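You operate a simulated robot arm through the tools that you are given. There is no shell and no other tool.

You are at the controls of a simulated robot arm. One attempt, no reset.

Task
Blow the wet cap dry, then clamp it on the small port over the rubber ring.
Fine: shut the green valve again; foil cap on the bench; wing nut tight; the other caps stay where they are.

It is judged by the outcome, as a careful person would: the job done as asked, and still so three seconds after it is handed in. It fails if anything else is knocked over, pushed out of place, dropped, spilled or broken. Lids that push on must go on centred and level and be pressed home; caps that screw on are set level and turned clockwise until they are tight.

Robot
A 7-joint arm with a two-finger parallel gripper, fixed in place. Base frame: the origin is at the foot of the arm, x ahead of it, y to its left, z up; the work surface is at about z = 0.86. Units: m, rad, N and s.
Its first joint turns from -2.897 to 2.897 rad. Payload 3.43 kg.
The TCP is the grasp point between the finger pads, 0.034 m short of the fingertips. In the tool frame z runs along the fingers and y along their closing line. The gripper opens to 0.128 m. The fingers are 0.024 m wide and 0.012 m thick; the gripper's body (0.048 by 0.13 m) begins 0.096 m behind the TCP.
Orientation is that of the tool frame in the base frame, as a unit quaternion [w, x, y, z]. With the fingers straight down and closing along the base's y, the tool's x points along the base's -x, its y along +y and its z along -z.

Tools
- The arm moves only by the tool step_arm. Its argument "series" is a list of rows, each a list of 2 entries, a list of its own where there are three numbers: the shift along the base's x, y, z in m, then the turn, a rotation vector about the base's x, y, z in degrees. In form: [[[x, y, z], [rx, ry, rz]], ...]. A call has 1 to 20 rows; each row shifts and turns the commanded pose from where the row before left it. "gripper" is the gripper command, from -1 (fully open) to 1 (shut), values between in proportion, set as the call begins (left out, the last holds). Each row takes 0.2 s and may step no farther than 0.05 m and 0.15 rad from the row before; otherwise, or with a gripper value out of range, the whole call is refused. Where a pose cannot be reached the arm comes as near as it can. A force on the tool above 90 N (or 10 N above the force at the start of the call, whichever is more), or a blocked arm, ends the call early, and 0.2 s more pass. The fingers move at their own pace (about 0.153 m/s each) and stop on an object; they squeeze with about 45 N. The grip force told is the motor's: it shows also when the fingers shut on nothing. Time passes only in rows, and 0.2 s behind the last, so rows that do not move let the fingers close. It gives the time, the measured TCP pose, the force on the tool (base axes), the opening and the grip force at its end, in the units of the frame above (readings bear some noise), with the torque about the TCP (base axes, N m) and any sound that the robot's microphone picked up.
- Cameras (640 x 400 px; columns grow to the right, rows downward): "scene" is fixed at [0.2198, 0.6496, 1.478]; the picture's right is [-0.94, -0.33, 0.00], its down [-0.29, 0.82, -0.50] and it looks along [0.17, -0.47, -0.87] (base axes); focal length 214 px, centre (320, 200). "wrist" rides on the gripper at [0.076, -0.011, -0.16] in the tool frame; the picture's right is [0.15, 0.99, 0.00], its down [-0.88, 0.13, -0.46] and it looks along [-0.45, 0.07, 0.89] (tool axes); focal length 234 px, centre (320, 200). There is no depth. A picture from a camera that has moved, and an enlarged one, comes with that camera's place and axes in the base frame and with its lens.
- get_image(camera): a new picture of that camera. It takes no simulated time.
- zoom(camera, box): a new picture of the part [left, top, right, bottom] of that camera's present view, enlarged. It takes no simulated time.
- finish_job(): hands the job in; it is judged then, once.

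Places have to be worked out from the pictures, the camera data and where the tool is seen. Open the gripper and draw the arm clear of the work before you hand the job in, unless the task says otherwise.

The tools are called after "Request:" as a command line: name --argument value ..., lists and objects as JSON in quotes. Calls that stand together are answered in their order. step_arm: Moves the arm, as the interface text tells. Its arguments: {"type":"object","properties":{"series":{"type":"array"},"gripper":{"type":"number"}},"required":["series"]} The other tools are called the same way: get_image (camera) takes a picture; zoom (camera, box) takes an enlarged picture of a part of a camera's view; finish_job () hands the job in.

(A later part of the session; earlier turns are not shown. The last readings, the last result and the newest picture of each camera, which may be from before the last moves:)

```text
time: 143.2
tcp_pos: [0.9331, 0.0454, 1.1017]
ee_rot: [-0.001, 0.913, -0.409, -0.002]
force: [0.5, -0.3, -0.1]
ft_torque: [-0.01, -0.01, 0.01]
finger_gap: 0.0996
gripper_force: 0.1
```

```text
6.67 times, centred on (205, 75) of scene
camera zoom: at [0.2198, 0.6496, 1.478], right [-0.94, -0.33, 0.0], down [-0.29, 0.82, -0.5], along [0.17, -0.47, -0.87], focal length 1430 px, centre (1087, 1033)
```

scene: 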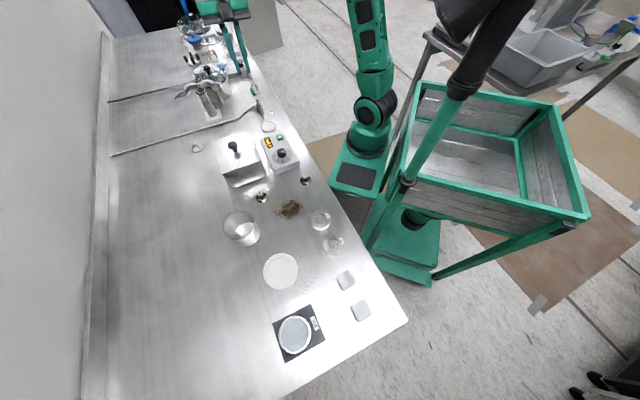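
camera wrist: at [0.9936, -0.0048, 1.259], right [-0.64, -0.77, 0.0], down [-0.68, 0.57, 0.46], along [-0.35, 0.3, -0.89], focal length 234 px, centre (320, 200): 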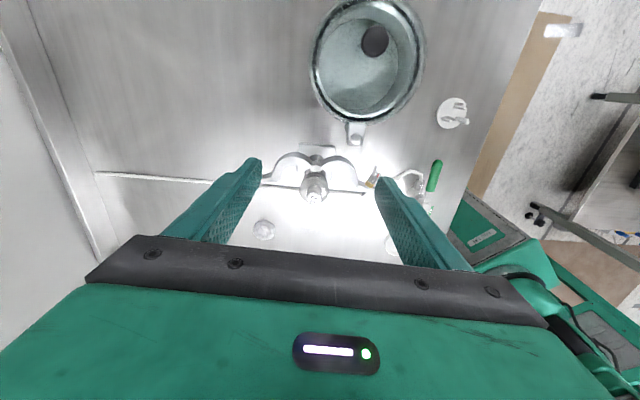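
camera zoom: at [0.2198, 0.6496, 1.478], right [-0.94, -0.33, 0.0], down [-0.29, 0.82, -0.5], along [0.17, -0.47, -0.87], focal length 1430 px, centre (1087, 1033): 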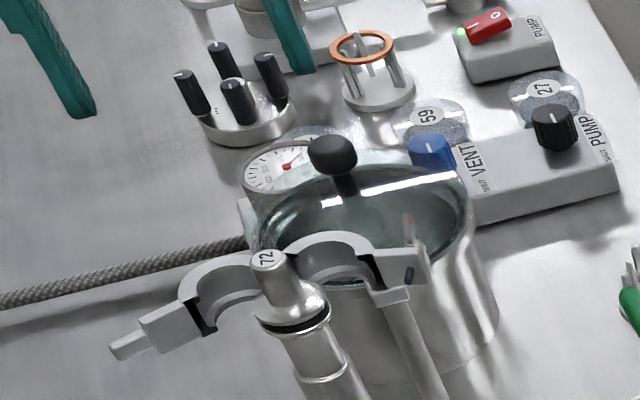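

Seen from here, the fingers when lowered will fall just outside both jaw shoulders, with a few mm clearance to the wing screw. I shift (+4.5, +0.9) mm to centre on the hinge and lower in steps.

Request:
step_arm --series '[[[0.0045, 0.0009, 0], [0, 0, 0]], [[0, 0, -0.03], [0, 0, 0]], [[0, 0, -0.025], [0, 0, 0]], [[0, 0, 0], [0, 0, 0]]]'

Request:
zoom --camera "wrist" --box '[220, 120, 420, 250]'

Request:
zoom --camera "scene" --box '[165, 45, 245, 105]'

```text
time: 144.2
tcp_pos: [0.9376, 0.045, 1.0461]
ee_rot: [0.0, 0.912, -0.409, -0.001]
force: [0.2, -0.1, -0.3]
ft_torque: [0.0, -0.01, 0.02]
finger_gap: 0.0998
gripper_force: 0.1
```

```text
3.08 times, centred on (320, 185) of wrist
camera zoom: at [0.9975, -0.0055, 1.2045], right [-0.64, -0.77, 0.0], down [-0.68, 0.57, 0.46], along [-0.35, 0.3, -0.89], focal length 720 px, centre (320, 246)
```

zoom: 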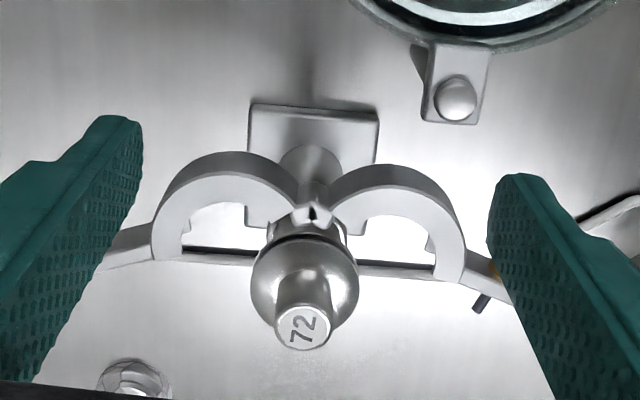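

```text
6.67 times, centred on (205, 75) of scene
camera zoom: at [0.2198, 0.6496, 1.478], right [-0.94, -0.33, 0.0], down [-0.29, 0.82, -0.5], along [0.17, -0.47, -0.87], focal length 1430 px, centre (1087, 1033)
```

zoom: 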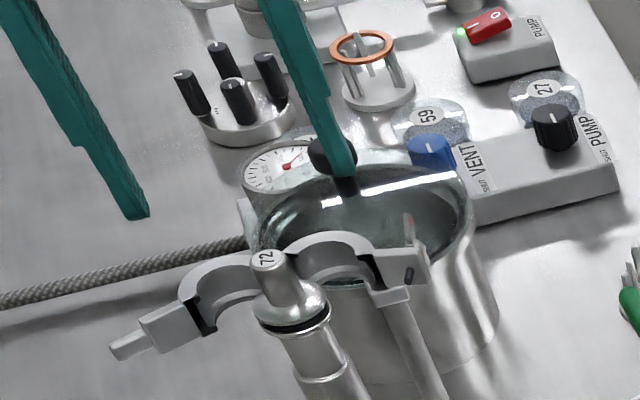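

Clearances look good on both sides. I lower to z≈1.012 (tips ≈0.978), watching for contact.

Request:
step_arm --series '[[[0, 0, -0.015], [0, 0, 0]], [[0, 0, -0.012], [0, 0, 0]], [[0, 0, -0.007], [0, 0, 0]]]'

Request:
zoom --camera "wrist" --box '[220, 120, 420, 250]'

Request:
zoom --camera "scene" --box '[165, 55, 245, 115]'

```text
time: 145.0
tcp_pos: [0.9382, 0.0441, 1.0117]
ee_rot: [-0.002, 0.912, -0.409, -0.002]
force: [-1.0, -0.6, 0.4]
ft_torque: [0.03, 0.01, 0.05]
finger_gap: 0.0998
gripper_force: 0.0
```

```text
3.08 times, centred on (320, 185) of wrist
camera zoom: at [0.9973, -0.0054, 1.171], right [-0.64, -0.77, 0.0], down [-0.68, 0.57, 0.46], along [-0.35, 0.3, -0.89], focal length 720 px, centre (320, 246)
```

zoom: 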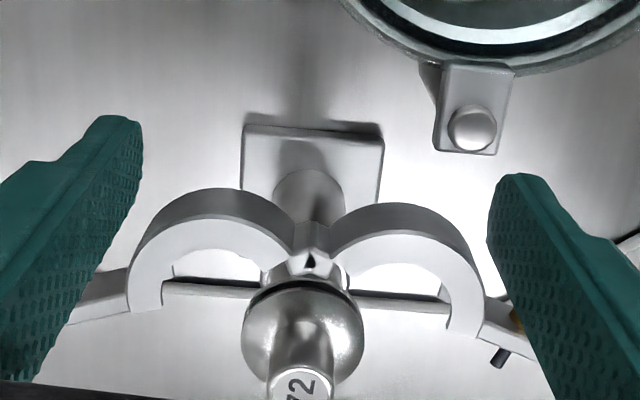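

```text
6.67 times, centred on (205, 85) of scene
camera zoom: at [0.2198, 0.6496, 1.478], right [-0.94, -0.33, 0.0], down [-0.29, 0.82, -0.5], along [0.17, -0.47, -0.87], focal length 1430 px, centre (1087, 967)
```

zoom: 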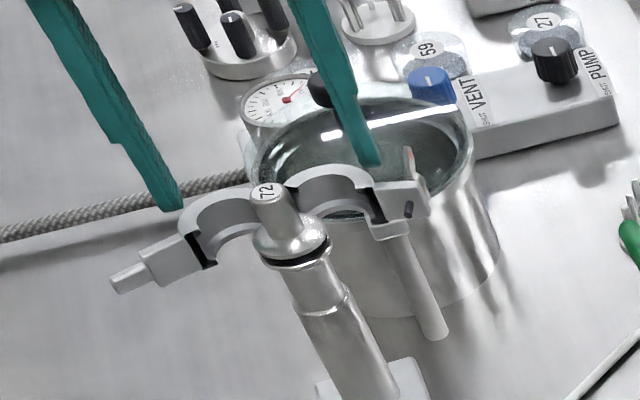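

Both fingertips are behind the jaw shoulders. I narrow to 88 mm and advance toward the port in small steps, pushing both jaws at once, while checking forces.

Request:
step_arm --series '[[[0, 0, 0], [0, 0, 0]], [[-0.002, 0.0022, 0], [0, 0, 0]], [[-0.002, 0.0022, 0], [0, 0, 0]], [[-0.002, 0.0022, 0], [0, 0, 0]]]' --gripper -0.375

Request:
zoom --camera "wrist" --box '[220, 120, 420, 250]'

Request:
zoom --camera "scene" --box '[165, 55, 245, 115]'

```text
time: 146.0
tcp_pos: [0.9325, 0.0496, 1.0128]
ee_rot: [-0.002, 0.912, -0.41, -0.002]
force: [0.5, -0.7, 0.0]
ft_torque: [-0.01, -0.01, -0.01]
finger_gap: 0.0881
gripper_force: 0.1
```

```text
3.08 times, centred on (320, 185) of wrist
camera zoom: at [0.9922, 0.0, 1.1716], right [-0.64, -0.77, 0.0], down [-0.68, 0.57, 0.46], along [-0.35, 0.3, -0.89], focal length 720 px, centre (320, 246)
```

zoom: 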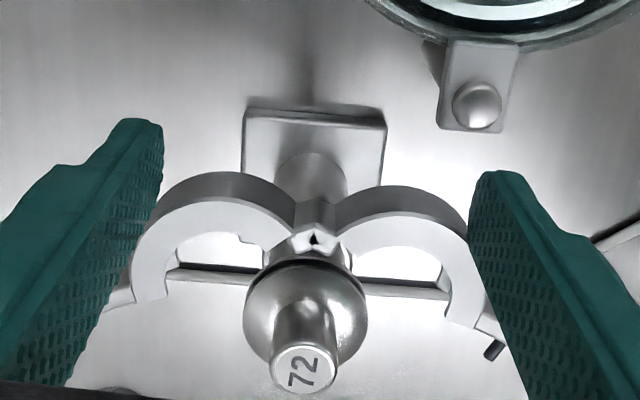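

```text
6.67 times, centred on (205, 85) of scene
camera zoom: at [0.2198, 0.6496, 1.478], right [-0.94, -0.33, 0.0], down [-0.29, 0.82, -0.5], along [0.17, -0.47, -0.87], focal length 1430 px, centre (1087, 967)
```

zoom: 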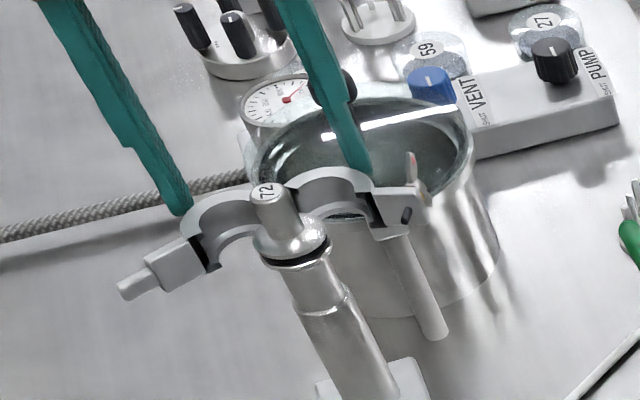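

The jaws are swinging in with hardly any force. I keep advancing.

Request:
step_arm --series '[[[-0.002, 0.0022, 0], [0, 0, 0]], [[-0.002, 0.0022, 0], [0, 0, 0]], [[-0.002, 0.0022, 0], [0, 0, 0]]]'

Request:
zoom --camera "wrist" --box '[220, 120, 420, 250]'

Request:
zoom --camera "scene" --box '[165, 55, 245, 115]'

```text
time: 146.8
tcp_pos: [0.928, 0.0561, 1.0142]
ee_rot: [-0.002, 0.912, -0.409, -0.002]
force: [-0.8, 1.1, -0.6]
ft_torque: [-0.02, 0.02, -0.01]
finger_gap: 0.0881
gripper_force: 0.1
```

```text
3.08 times, centred on (320, 185) of wrist
camera zoom: at [0.987, 0.0068, 1.172], right [-0.64, -0.77, 0.0], down [-0.68, 0.57, 0.46], along [-0.35, 0.3, -0.89], focal length 720 px, centre (320, 246)
```

zoom: 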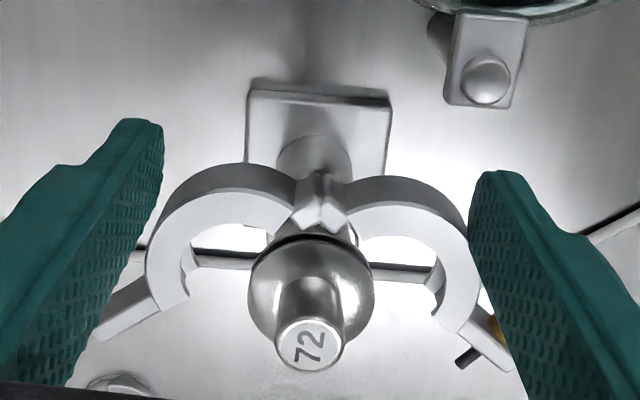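

```text
6.67 times, centred on (205, 85) of scene
camera zoom: at [0.2198, 0.6496, 1.478], right [-0.94, -0.33, 0.0], down [-0.29, 0.82, -0.5], along [0.17, -0.47, -0.87], focal length 1430 px, centre (1087, 967)
```

zoom: 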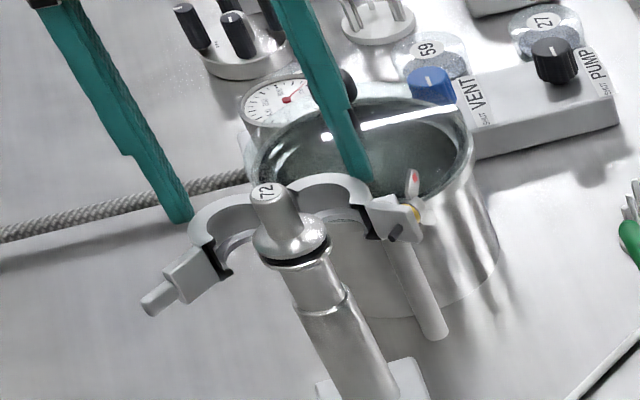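

Both jaws are closing symmetrically. Continue advancing in the same way.

Request:
step_arm --series '[[[-0.002, 0.0022, 0], [0, 0, 0]], [[-0.002, 0.0022, 0], [0, 0, 0]], [[-0.002, 0.0022, 0], [0, 0, 0]]]' --gripper -0.3

Request:
zoom --camera "wrist" --box '[220, 120, 420, 250]'

Request:
zoom --camera "scene" --box '[165, 55, 245, 115]'

```text
time: 147.6
tcp_pos: [0.9219, 0.063, 1.0139]
ee_rot: [-0.001, 0.912, -0.409, -0.001]
force: [-0.2, -0.4, -0.2]
ft_torque: [0.02, 0.02, 0.03]
finger_gap: 0.0833
gripper_force: 0.0
```

```text
3.08 times, centred on (320, 185) of wrist
camera zoom: at [0.9813, 0.0133, 1.1716], right [-0.64, -0.77, 0.0], down [-0.68, 0.57, 0.46], along [-0.35, 0.3, -0.89], focal length 720 px, centre (320, 246)
```

zoom: 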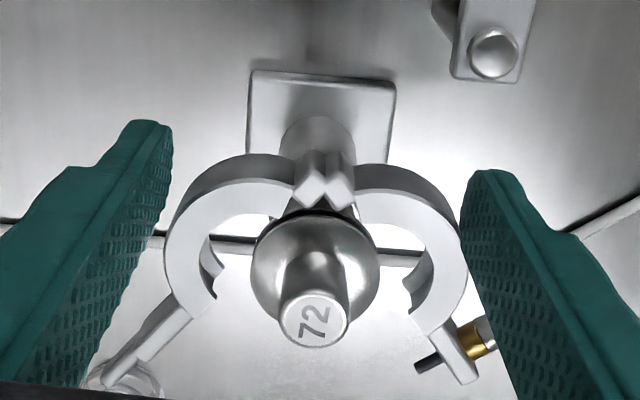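

```text
6.67 times, centred on (205, 85) of scene
camera zoom: at [0.2198, 0.6496, 1.478], right [-0.94, -0.33, 0.0], down [-0.29, 0.82, -0.5], along [0.17, -0.47, -0.87], focal length 1430 px, centre (1087, 967)
```

zoom: 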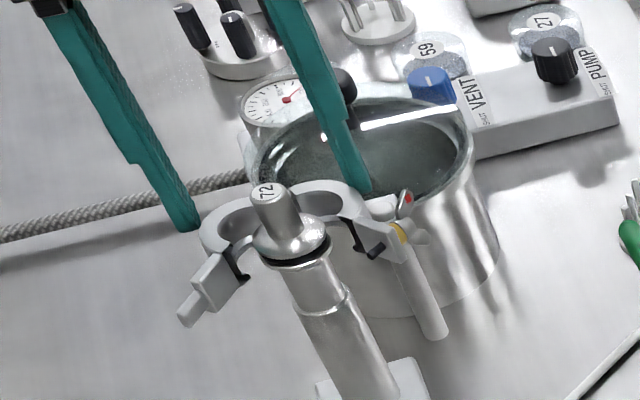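

Halfway closed. Continue, narrowing gradually.

Request:
step_arm --series '[[[-0.002, 0.0022, 0], [0, 0, 0]], [[-0.002, 0.0022, 0], [0, 0, 0]], [[-0.002, 0.0022, 0], [0, 0, 0]]]' --gripper -0.18

Request:
zoom --camera "wrist" --box '[220, 120, 420, 250]'

Request:
zoom --camera "scene" --box '[175, 65, 235, 110]'

```text
time: 148.4
tcp_pos: [0.9157, 0.069, 1.0122]
ee_rot: [-0.002, 0.913, -0.409, 0.0]
force: [0.8, 0.5, -1.4]
ft_torque: [0.02, -0.01, 0.01]
finger_gap: 0.0755
gripper_force: 0.0
```

```text
3.08 times, centred on (320, 185) of wrist
camera zoom: at [0.9753, 0.0199, 1.1707], right [-0.64, -0.77, 0.0], down [-0.68, 0.57, 0.46], along [-0.35, 0.3, -0.89], focal length 720 px, centre (320, 246)
```

zoom: 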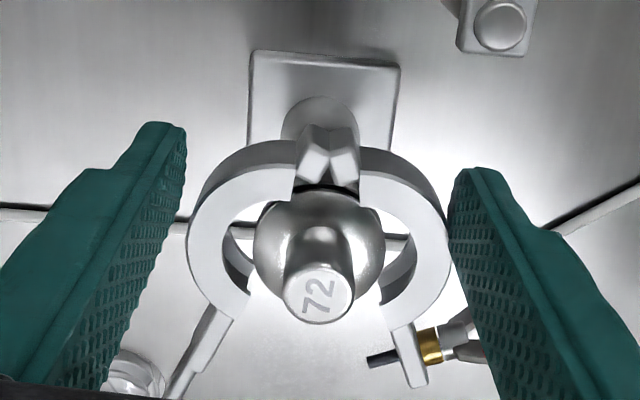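

```text
8.89 times, centred on (205, 88) of scene
camera zoom: at [0.2198, 0.6496, 1.478], right [-0.94, -0.33, 0.0], down [-0.29, 0.82, -0.5], along [0.17, -0.47, -0.87], focal length 1906 px, centre (1342, 1200)
```

zoom: 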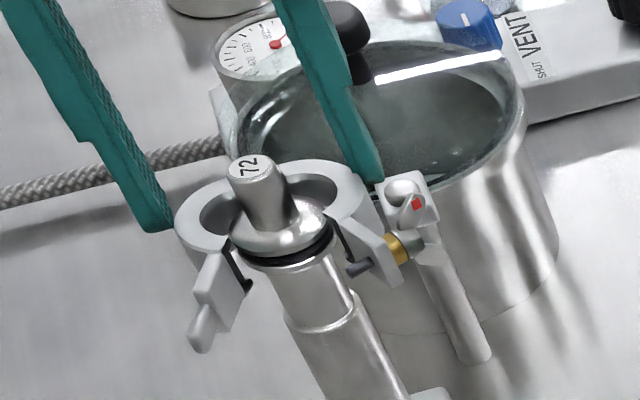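

The jaws are now wrapping around the cap. Continue with narrower opening.

Request:
step_arm --series '[[[-0.002, 0.0022, 0], [0, 0, 0]], [[-0.002, 0.0022, 0], [0, 0, 0]], [[-0.0013, 0.0015, 0], [0, 0, 0]]]' --gripper -0.05

Request:
zoom --camera "wrist" --box '[220, 120, 420, 250]'

Request:
zoom --camera "scene" --box '[175, 65, 235, 110]'

```text
time: 149.2
tcp_pos: [0.9093, 0.0763, 1.0127]
ee_rot: [-0.002, 0.912, -0.409, -0.003]
force: [0.3, -0.4, 0.6]
ft_torque: [0.0, 0.03, 0.01]
finger_gap: 0.0672
gripper_force: 0.2
```

```text
3.08 times, centred on (320, 185) of wrist
camera zoom: at [0.9693, 0.0259, 1.171], right [-0.64, -0.77, 0.0], down [-0.68, 0.57, 0.46], along [-0.35, 0.3, -0.89], focal length 720 px, centre (320, 246)
```

zoom: 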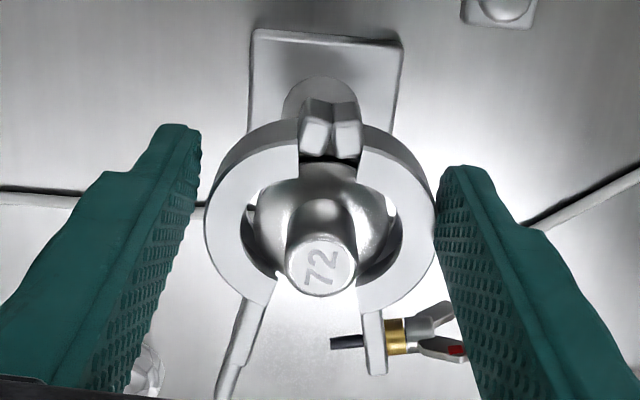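

```text
8.89 times, centred on (205, 88) of scene
camera zoom: at [0.2198, 0.6496, 1.478], right [-0.94, -0.33, 0.0], down [-0.29, 0.82, -0.5], along [0.17, -0.47, -0.87], focal length 1906 px, centre (1342, 1200)
```

zoom: 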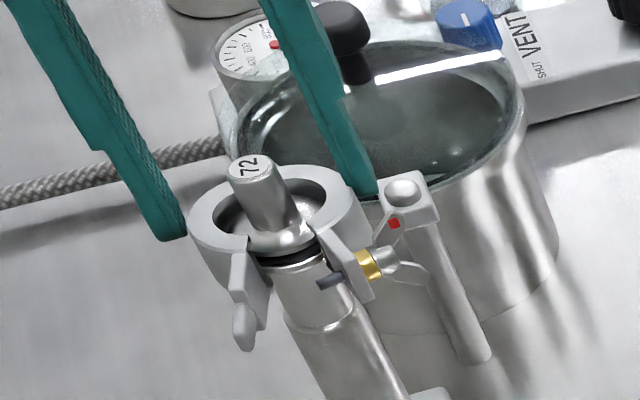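

The jaws' lips now overlap the cap flange all round. I advance to centre and narrow further.

Request:
step_arm --series '[[[-0.002, 0.0022, 0], [0, 0, 0]], [[-0.0013, 0.0015, 0], [0, 0, 0]], [[0, 0, 0], [0, 0, 0]]]' --gripper 0.1

Request:
zoom --camera "wrist" --box '[220, 120, 420, 250]'

Request:
zoom --camera "scene" --box '[175, 65, 235, 110]'

```text
time: 150.0
tcp_pos: [0.9064, 0.0788, 1.0139]
ee_rot: [-0.001, 0.913, -0.408, -0.001]
force: [0.4, 0.6, -1.2]
ft_torque: [0.04, -0.02, -0.01]
finger_gap: 0.0577
gripper_force: 0.0
```

```text
3.08 times, centred on (320, 185) of wrist
camera zoom: at [0.966, 0.0295, 1.1716], right [-0.64, -0.77, 0.0], down [-0.68, 0.57, 0.46], along [-0.35, 0.3, -0.89], focal length 720 px, centre (320, 246)
```

zoom: 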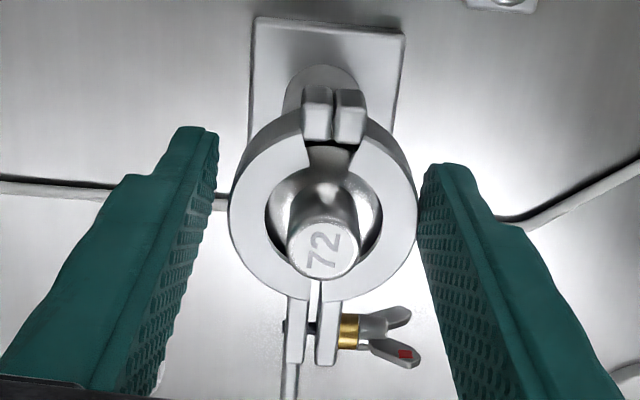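

```text
8.89 times, centred on (205, 88) of scene
camera zoom: at [0.2198, 0.6496, 1.478], right [-0.94, -0.33, 0.0], down [-0.29, 0.82, -0.5], along [0.17, -0.47, -0.87], focal length 1906 px, centre (1342, 1200)
```

zoom: 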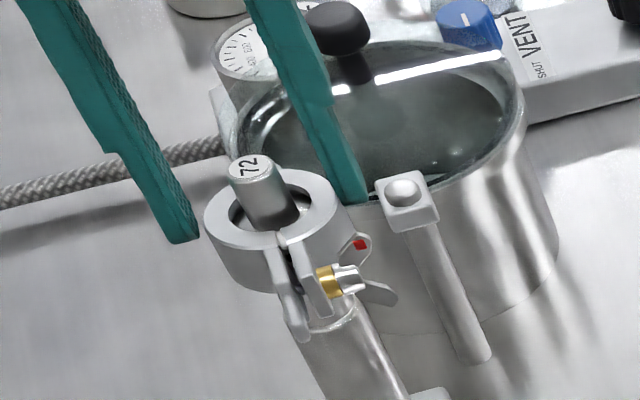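

The ears are almost together with the bolt through them. I centre the hand (2 mm) and squeeze the jaws gently closed with the gripper.

Request:
step_arm --series '[[[-0.003, 0.0003, 0], [0, 0, 0]], [[-0.001, 0.001, 0], [0, 0, 0]]]' --gripper 0.18

Request:
step_arm --series '[[[0, 0, 0], [0, 0, 0]], [[0, 0, 0], [0, 0, 0]], [[0, 0, 0], [0, 0, 0]]]' --gripper 1

Request:
zoom --camera "wrist" --box '[250, 130, 390, 250]'

Request:
zoom --camera "scene" --box '[185, 75, 225, 108]'

```text
time: 150.6
tcp_pos: [0.9014, 0.0819, 1.014]
ee_rot: [-0.002, 0.913, -0.409, -0.001]
force: [1.8, 1.0, -0.4]
ft_torque: [0.01, -0.04, -0.02]
finger_gap: 0.0533
gripper_force: 1.0
```

```text
time: 151.4
tcp_pos: [0.9028, 0.0823, 1.014]
ee_rot: [-0.002, 0.913, -0.409, -0.001]
force: [8.6, 5.9, 3.7]
ft_torque: [0.22, -0.18, -0.34]
finger_gap: 0.0514
gripper_force: 45.0
```

```text
3.33 times, centred on (320, 190) of wrist
camera zoom: at [0.961, 0.0319, 1.1718], right [-0.64, -0.77, 0.0], down [-0.68, 0.57, 0.46], along [-0.35, 0.3, -0.89], focal length 781 px, centre (320, 233)
```

zoom: 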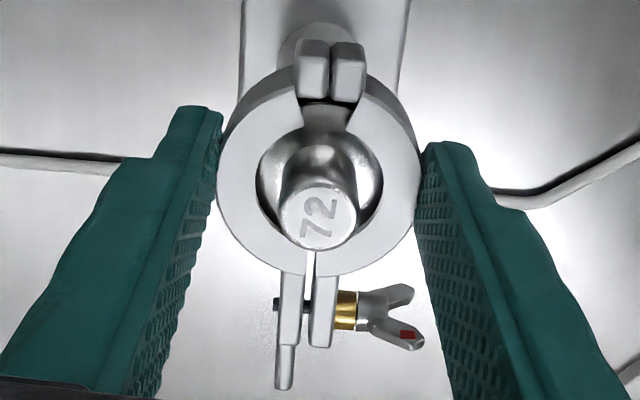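

```text
12.12 times, centred on (205, 92) of scene
camera zoom: at [0.2198, 0.6496, 1.478], right [-0.94, -0.33, 0.0], down [-0.29, 0.82, -0.5], along [0.17, -0.47, -0.87], focal length 2600 px, centre (1714, 1515)
```

zoom: 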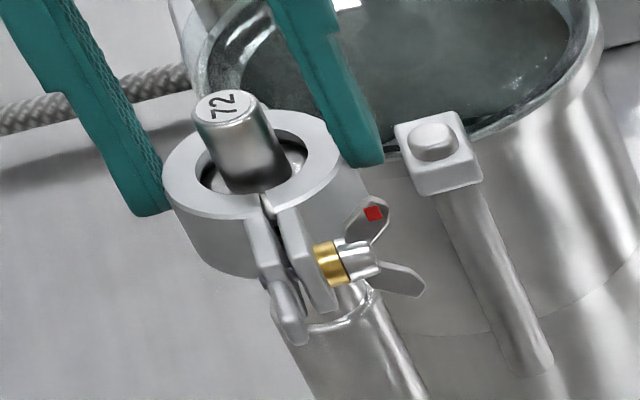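

The clamp is closed around cap, ring and port, bolt through both ears. I open the fingers carefully and check that the jaws stay shut.

Request:
step_arm --series '[[[0, 0, 0], [0, 0, 0]], [[0, 0, 0], [0, 0, 0]]]' --gripper 0.0

Request:
step_arm --series '[[[0, 0, 0.02], [0, 0, 0]], [[0, 0, 0.03], [0, 0, 0]], [[0, 0, 0.03], [0, 0, 0]]]'

Request:
zoom --camera "wrist" --box '[260, 110, 380, 210]'

Request:
zoom --camera "scene" --box '[190, 80, 220, 105]'

```text
time: 152.0
tcp_pos: [0.9002, 0.0801, 1.0133]
ee_rot: [-0.002, 0.912, -0.409, -0.002]
force: [-0.4, 0.4, 0.5]
ft_torque: [0.01, 0.0, 0.03]
finger_gap: 0.064
gripper_force: 0.2
```

```text
time: 152.8
tcp_pos: [0.9009, 0.0809, 1.0923]
ee_rot: [-0.001, 0.912, -0.41, -0.001]
force: [-0.4, 0.3, -0.4]
ft_torque: [-0.05, 0.02, 0.02]
finger_gap: 0.0642
gripper_force: 0.1
```

```text
4.00 times, centred on (320, 160) of wrist
camera zoom: at [0.9599, 0.0325, 1.2499], right [-0.64, -0.77, 0.0], down [-0.68, 0.57, 0.46], along [-0.35, 0.3, -0.89], focal length 937 px, centre (320, 360)
```

zoom: 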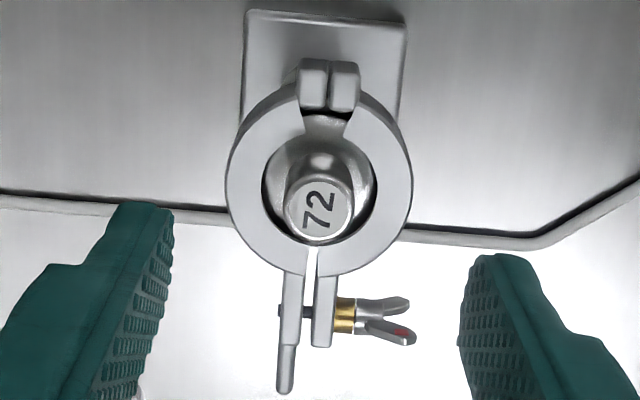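

```text
16.00 times, centred on (205, 92) of scene
camera zoom: at [0.2198, 0.6496, 1.478], right [-0.94, -0.33, 0.0], down [-0.29, 0.82, -0.5], along [0.17, -0.47, -0.87], focal length 3432 px, centre (2160, 1920)
```

zoom: 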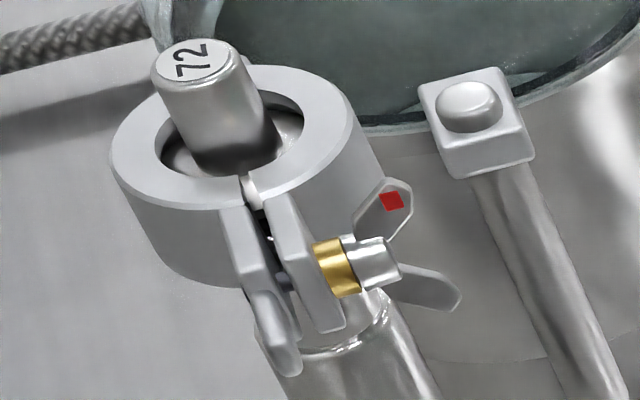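

The jaws stay shut and the clamp sits concentric around the cap. Now the wing nut: its axis is horizontal at about (0.857, 0.098, 0.977), the red-marked wing pointing straight up. Clockwise (seen from the wing end) means the upper wing goes toward the port. I'll push the upper wing over with closed fingertips from above; first get into position on its outer side.

Request:
step_arm --series '[[[-0.032, 0.012, 0.005], [0, 0, 0]], [[-0.032, 0.012, 0], [0, 0, 0]], [[0, 0, -0.03], [0, 0, 0]]]' --gripper 1

Request:
get_image --camera "wrist"

Request:
zoom --camera "wrist" --box '[270, 110, 390, 210]'

Request:
zoom --camera "scene" --box '[185, 75, 225, 108]'

```text
time: 153.6
tcp_pos: [0.8373, 0.1064, 1.0669]
ee_rot: [-0.002, 0.912, -0.41, -0.002]
force: [-0.6, -0.6, -0.7]
ft_torque: [0.02, 0.02, 0.0]
finger_gap: 0.0002
gripper_force: 32.8
```

```text
taken
camera wrist: at [0.8974, 0.0576, 1.2259], right [-0.64, -0.77, 0.0], down [-0.68, 0.57, 0.46], along [-0.35, 0.3, -0.89], focal length 234 px, centre (320, 200)
```

wrist: 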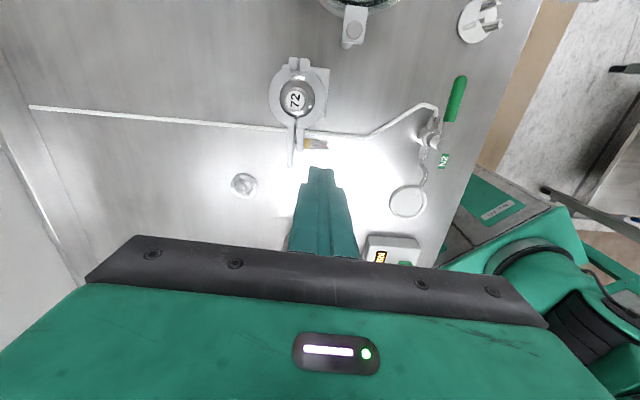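

```text
4.00 times, centred on (330, 160) of wrist
camera zoom: at [0.8974, 0.0576, 1.2259], right [-0.64, -0.77, 0.0], down [-0.68, 0.57, 0.46], along [-0.35, 0.3, -0.89], focal length 937 px, centre (280, 360)
```

zoom: 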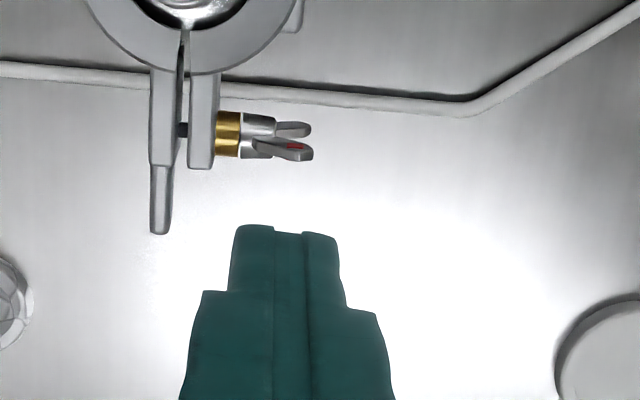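

```text
12.12 times, centred on (205, 92) of scene
camera zoom: at [0.2198, 0.6496, 1.478], right [-0.94, -0.33, 0.0], down [-0.29, 0.82, -0.5], along [0.17, -0.47, -0.87], focal length 2600 px, centre (1714, 1515)
```

zoom: 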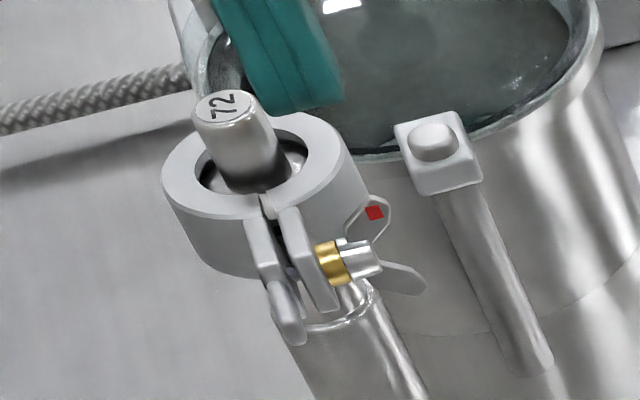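

The wing tips extend beyond the hub, so I push only on them: shift 10 mm further out along the axis, then lower beside the upright wing (tip ≈2 mm above the axis height).

Request:
step_arm --series '[[[-0.0081, -0.006, 0], [0, 0, 0]], [[0, 0, -0.03], [0, 0, 0]], [[0, 0, -0.024], [0, 0, 0]]]'

Request:
zoom --camera "wrist" --box '[270, 120, 390, 220]'

Request:
zoom --camera "scene" --box '[185, 75, 225, 108]'

```text
time: 154.4
tcp_pos: [0.8302, 0.0997, 1.013]
ee_rot: [-0.002, 0.912, -0.409, -0.002]
force: [0.5, 1.1, 0.3]
ft_torque: [-0.01, -0.01, 0.0]
finger_gap: 0.0
gripper_force: 33.1
```

```text
4.00 times, centred on (330, 170) of wrist
camera zoom: at [0.8911, 0.05, 1.1712], right [-0.64, -0.77, 0.0], down [-0.68, 0.57, 0.46], along [-0.35, 0.3, -0.89], focal length 937 px, centre (280, 320)
```

zoom: 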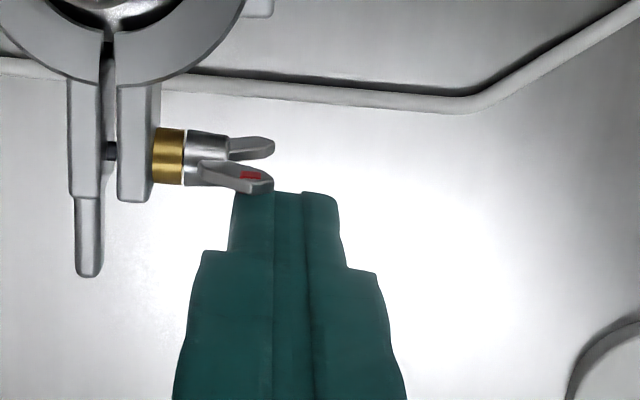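

```text
12.12 times, centred on (205, 92) of scene
camera zoom: at [0.2198, 0.6496, 1.478], right [-0.94, -0.33, 0.0], down [-0.29, 0.82, -0.5], along [0.17, -0.47, -0.87], focal length 2600 px, centre (1714, 1515)
```

zoom: 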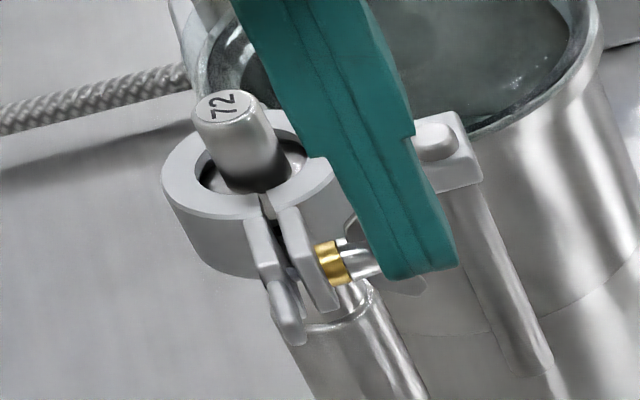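

The post is right beside the red wing tip. I push toward the port in 4 mm steps, watching force and the wing.

Request:
step_arm --series '[[[0.00267, -0.00298, 0], [0, 0, 0]], [[0.00267, -0.00298, 0], [0, 0, 0]], [[0.00267, -0.00298, 0], [0, 0, 0]]]'

Request:
zoom --camera "wrist" --box '[270, 120, 390, 220]'

Request:
zoom --camera "scene" --box '[190, 80, 220, 105]'

```text
time: 155.2
tcp_pos: [0.8311, 0.0945, 1.0144]
ee_rot: [0.0, 0.915, -0.404, -0.005]
force: [-63.7, 25.0, -3.0]
ft_torque: [0.89, 2.17, 0.22]
finger_gap: 0.0
gripper_force: 32.7
```

```text
4.00 times, centred on (330, 170) of wrist
camera zoom: at [0.8929, 0.0451, 1.171], right [-0.63, -0.77, 0.0], down [-0.68, 0.56, 0.46], along [-0.36, 0.29, -0.89], focal length 937 px, centre (280, 320)
```

zoom: 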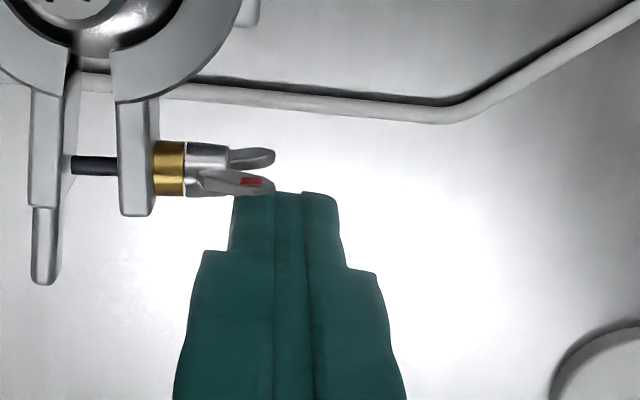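

```text
16.00 times, centred on (205, 92) of scene
camera zoom: at [0.2198, 0.6496, 1.478], right [-0.94, -0.33, 0.0], down [-0.29, 0.82, -0.5], along [0.17, -0.47, -0.87], focal length 3432 px, centre (2160, 1920)
```

zoom: 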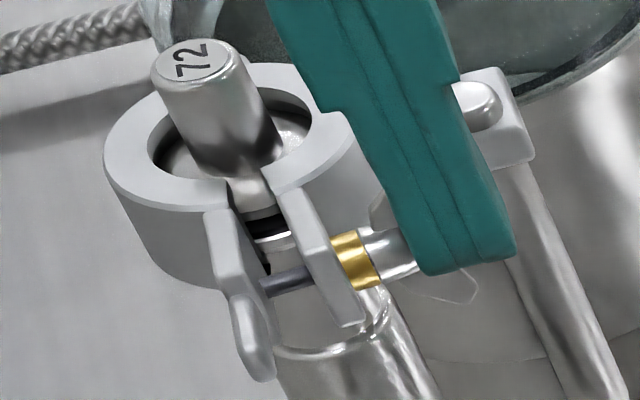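

The wing did not turn; instead 68 N pushed jaw A slightly open again (the sideways push acts on the hinge). I back off and look at the state of the clamp.

Request:
step_arm --series '[[[-0.00267, 0.00298, 0], [0, 0, 0]], [[-0.00267, 0.00298, 0], [0, 0, 0]], [[-0.00267, 0.00298, 0], [0, 0, 0]], [[-0.00267, 0.00298, 0.01], [0, 0, 0]], [[0, 0, 0.04], [0, 0, 0]]]'

Request:
zoom --camera "scene" --box '[190, 80, 220, 105]'

Request:
zoom --camera "wrist" --box '[270, 90, 390, 200]'

```text
time: 156.4
tcp_pos: [0.8296, 0.1009, 1.0634]
ee_rot: [-0.001, 0.912, -0.41, -0.001]
force: [1.1, 0.2, -0.2]
ft_torque: [-0.02, -0.03, -0.03]
finger_gap: 0.0
gripper_force: 32.8
```

```text
16.00 times, centred on (205, 92) of scene
camera zoom: at [0.2198, 0.6496, 1.478], right [-0.94, -0.33, 0.0], down [-0.29, 0.82, -0.5], along [0.17, -0.47, -0.87], focal length 3432 px, centre (2160, 1920)
```

zoom: 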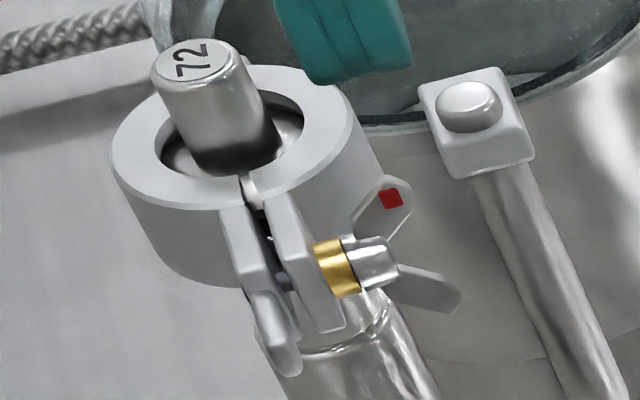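

```text
3.64 times, centred on (330, 145) of wrist
camera zoom: at [0.8887, 0.0509, 1.2213], right [-0.64, -0.77, 0.0], down [-0.68, 0.57, 0.46], along [-0.35, 0.3, -0.89], focal length 852 px, centre (284, 400)
```

zoom: 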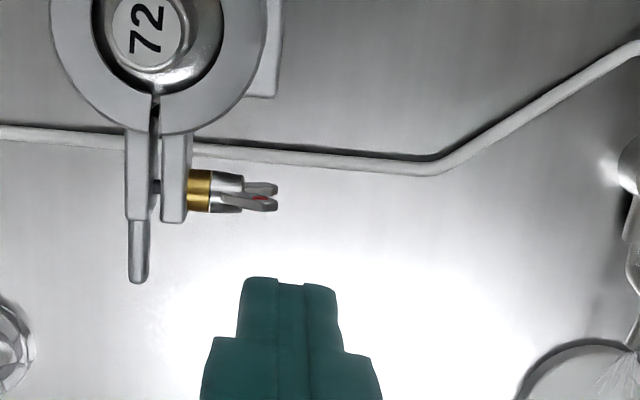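

The clamp closed by itself again and everything is in place. The low push had almost no lever about the nut's axis. I try again with the fingertip edge near the top of the wing (≈10 mm above the axis), following the wing's arc, so the force turns it rather than pushing it.

Request:
step_arm --series '[[[0, 0, -0.03], [0, 0, 0]], [[0, 0, -0.0114], [0, 0, 0]], [[0.0028, -0.0031, 0], [0, 0, 0]], [[0.0017, -0.0019, 0], [0, 0, 0]], [[0.0019, -0.0022, 0], [0, 0, 0]]]'

Request:
zoom --camera "wrist" --box '[270, 120, 390, 220]'

Request:
zoom --camera "scene" --box '[190, 80, 220, 105]'

```text
time: 157.6
tcp_pos: [0.8338, 0.0944, 1.0212]
ee_rot: [-0.001, 0.913, -0.408, -0.003]
force: [-10.4, 6.4, -1.0]
ft_torque: [0.16, 0.35, 0.08]
finger_gap: 0.0
gripper_force: 33.2
```

```text
4.00 times, centred on (330, 170) of wrist
camera zoom: at [0.8935, 0.0449, 1.1797], right [-0.64, -0.77, 0.0], down [-0.68, 0.57, 0.46], along [-0.35, 0.3, -0.89], focal length 937 px, centre (280, 320)
```

zoom: 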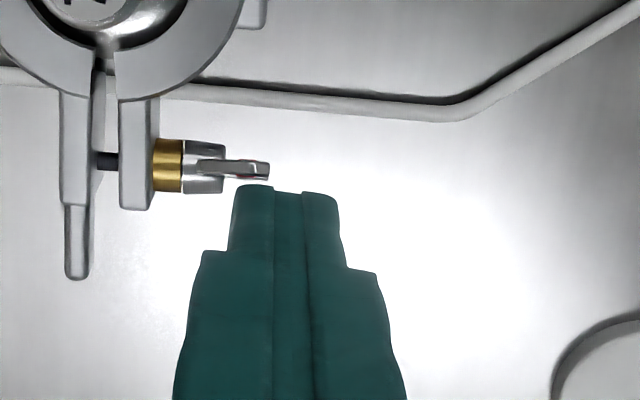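

```text
16.00 times, centred on (205, 92) of scene
camera zoom: at [0.2198, 0.6496, 1.478], right [-0.94, -0.33, 0.0], down [-0.29, 0.82, -0.5], along [0.17, -0.47, -0.87], focal length 3432 px, centre (2160, 1920)
```

zoom: 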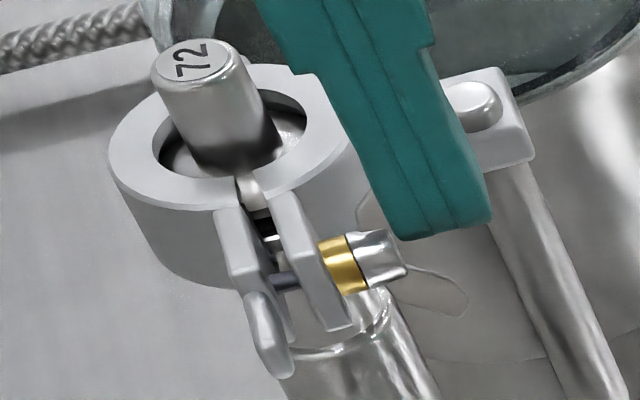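

The wing is turning now (12 N). I continue along the arc.

Request:
step_arm --series '[[[0.0019, -0.0021, -0.0008], [0, 0, 0]], [[0.0017, -0.0019, -0.0013], [0, 0, 0]], [[0.0014, -0.0016, -0.0021], [0, 0, 0]]]'

Request:
zoom --camera "wrist" --box '[270, 120, 390, 220]'

Request:
zoom --camera "scene" --box '[190, 80, 220, 105]'

```text
time: 158.4
tcp_pos: [0.8388, 0.0885, 1.0187]
ee_rot: [-0.003, 0.913, -0.409, 0.0]
force: [-2.4, 9.3, 6.8]
ft_torque: [0.29, 0.01, 0.16]
finger_gap: 0.0
gripper_force: 33.4
```

```text
4.00 times, centred on (330, 170) of wrist
camera zoom: at [0.8979, 0.0391, 1.1762], right [-0.64, -0.77, 0.0], down [-0.68, 0.57, 0.46], along [-0.35, 0.3, -0.89], focal length 937 px, centre (280, 320)
```

zoom: 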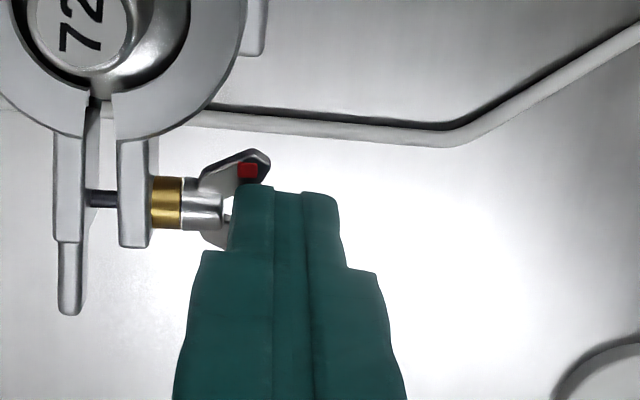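

```text
16.00 times, centred on (205, 92) of scene
camera zoom: at [0.2198, 0.6496, 1.478], right [-0.94, -0.33, 0.0], down [-0.29, 0.82, -0.5], along [0.17, -0.47, -0.87], focal length 3432 px, centre (2160, 1920)
```

zoom: 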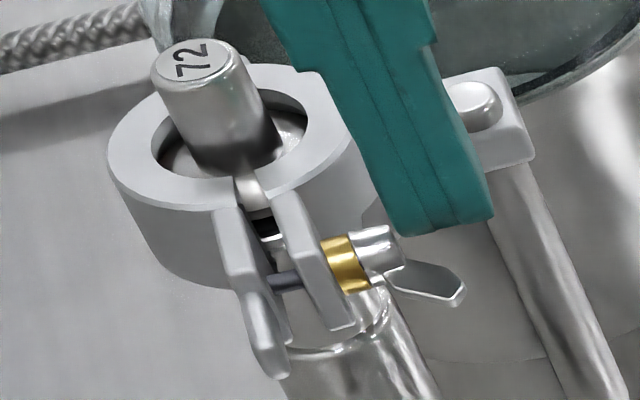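

The red wing has gone over to the port side (~60°) and the other wing is coming up. I lift, step over, and press that wing down from above (vertical push, no load on the hinge).

Request:
step_arm --series '[[[0.0007, -0.0007, -0.0016], [0, 0, 0]], [[-0.0013, 0.0015, 0.008], [0, 0, 0]], [[0, 0, 0.012], [0, 0, 0]], [[0.0073, -0.0082, 0], [0, 0, 0]], [[0.0073, -0.0082, 0], [0, 0, 0]]]'

Request:
zoom --camera "wrist" --box '[270, 120, 390, 220]'

Request:
zoom --camera "scene" --box '[190, 80, 220, 105]'

```text
time: 159.6
tcp_pos: [0.852, 0.0728, 1.036]
ee_rot: [-0.002, 0.912, -0.41, -0.002]
force: [-0.8, -0.6, -0.6]
ft_torque: [-0.04, -0.01, 0.01]
finger_gap: 0.0
gripper_force: 32.3
```

```text
4.00 times, centred on (330, 170) of wrist
camera zoom: at [0.9119, 0.023, 1.1938], right [-0.64, -0.77, 0.0], down [-0.68, 0.57, 0.46], along [-0.35, 0.3, -0.89], focal length 937 px, centre (280, 320)
```

zoom: 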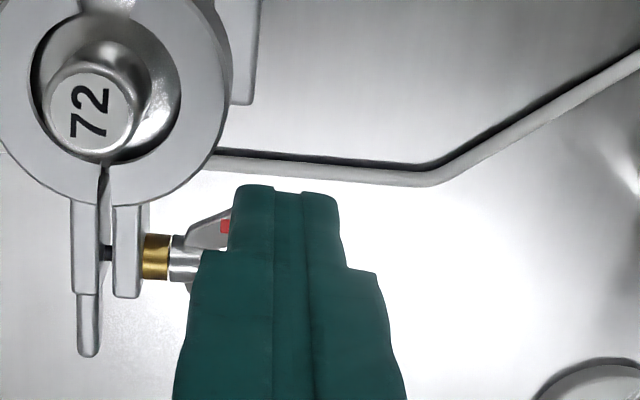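

```text
16.00 times, centred on (205, 92) of scene
camera zoom: at [0.2198, 0.6496, 1.478], right [-0.94, -0.33, 0.0], down [-0.29, 0.82, -0.5], along [0.17, -0.47, -0.87], focal length 3432 px, centre (2160, 1920)
```

zoom: 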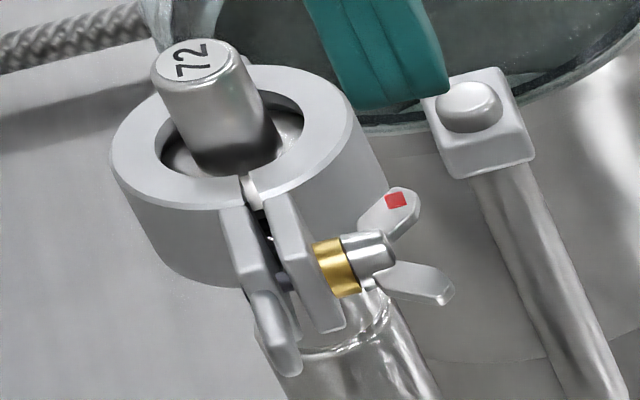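

Positioned above the wing on the port side. I press straight down in 5 mm steps.

Request:
step_arm --series '[[[0, 0, -0.012], [0, 0, 0]], [[0, 0, -0.005], [0, 0, 0]], [[0, 0, -0.005], [0, 0, 0]], [[0, 0, -0.005], [0, 0, 0]]]'

Request:
zoom --camera "scene" --box '[190, 80, 220, 105]'

Request:
zoom --camera "wrist" --box '[270, 120, 390, 220]'

```text
time: 160.6
tcp_pos: [0.8535, 0.0709, 1.0101]
ee_rot: [-0.002, 0.912, -0.41, -0.001]
force: [9.4, -9.9, 8.0]
ft_torque: [-0.23, -0.27, -0.1]
finger_gap: 0.0002
gripper_force: 33.4
```

```text
16.00 times, centred on (205, 92) of scene
camera zoom: at [0.2198, 0.6496, 1.478], right [-0.94, -0.33, 0.0], down [-0.29, 0.82, -0.5], along [0.17, -0.47, -0.87], focal length 3432 px, centre (2160, 1920)
```

zoom: 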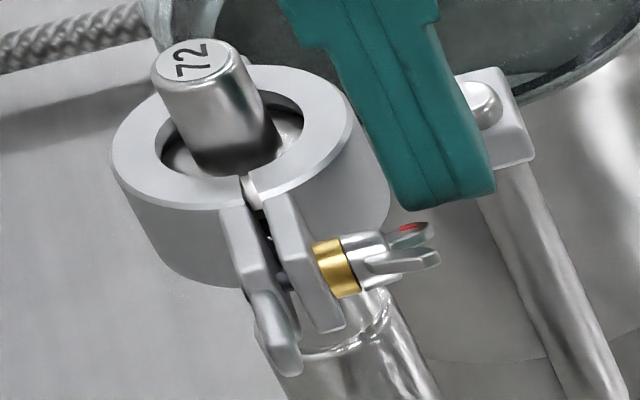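

```text
4.00 times, centred on (330, 170) of wrist
camera zoom: at [0.9125, 0.0218, 1.1683], right [-0.64, -0.77, 0.0], down [-0.68, 0.57, 0.46], along [-0.35, 0.3, -0.89], focal length 937 px, centre (280, 320)
```

zoom: 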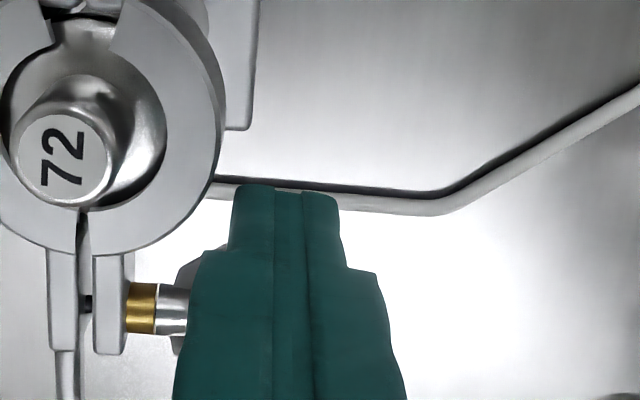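

The wing pair is now about horizontal. I press 10 mm further down.

Request:
step_arm --series '[[[0, 0, -0.004], [0, 0, 0]], [[0, 0, -0.004], [0, 0, 0]], [[0, 0, -0.003], [0, 0, 0]]]'

Request:
zoom --camera "scene" --box '[190, 80, 220, 105]'

```text
time: 161.4
tcp_pos: [0.852, 0.0731, 0.9988]
ee_rot: [-0.002, 0.912, -0.41, -0.001]
force: [2.1, -1.4, 5.0]
ft_torque: [0.0, -0.1, -0.03]
finger_gap: 0.0001
gripper_force: 33.3
```

```text
16.00 times, centred on (205, 92) of scene
camera zoom: at [0.2198, 0.6496, 1.478], right [-0.94, -0.33, 0.0], down [-0.29, 0.82, -0.5], along [0.17, -0.47, -0.87], focal length 3432 px, centre (2160, 1920)
```

zoom: 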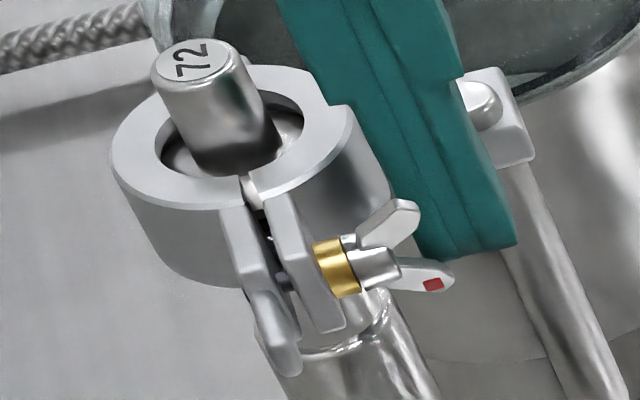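

Excellent: the red wing is now below and the other wing is up, so more than a third of a turn is done with low effort. I lift, go back to the outer side, and repeat with the second wing.

Request:
step_arm --series '[[[0, 0, 0.025], [0, 0, 0]], [[0, 0, 0.022], [0, 0, 0]], [[-0.0155, 0.0172, 0], [0, 0, 0]], [[-0.0155, 0.0172, 0], [0, 0, 0]], [[0, 0, -0.02], [0, 0, 0]], [[0, 0, -0.009], [0, 0, 0]]]'

Request:
zoom --camera "wrist" --box '[270, 110, 390, 210]'

Request:
zoom --camera "scene" --box '[190, 80, 220, 105]'

```text
time: 162.8
tcp_pos: [0.8214, 0.1078, 1.0176]
ee_rot: [-0.002, 0.912, -0.409, -0.001]
force: [-0.3, -0.2, 0.1]
ft_torque: [0.03, 0.01, 0.03]
finger_gap: 0.0
gripper_force: 32.4
```

```text
4.00 times, centred on (330, 160) of wrist
camera zoom: at [0.8814, 0.0585, 1.1741], right [-0.64, -0.77, 0.0], down [-0.68, 0.57, 0.46], along [-0.35, 0.3, -0.89], focal length 937 px, centre (280, 360)
```

zoom: 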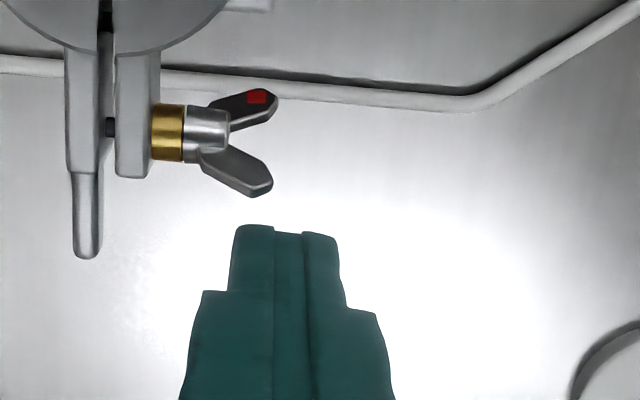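

```text
16.00 times, centred on (205, 92) of scene
camera zoom: at [0.2198, 0.6496, 1.478], right [-0.94, -0.33, 0.0], down [-0.29, 0.82, -0.5], along [0.17, -0.47, -0.87], focal length 3432 px, centre (2160, 1920)
```

zoom: 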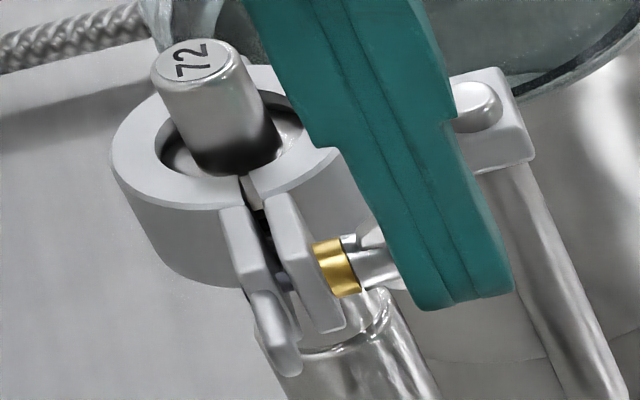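

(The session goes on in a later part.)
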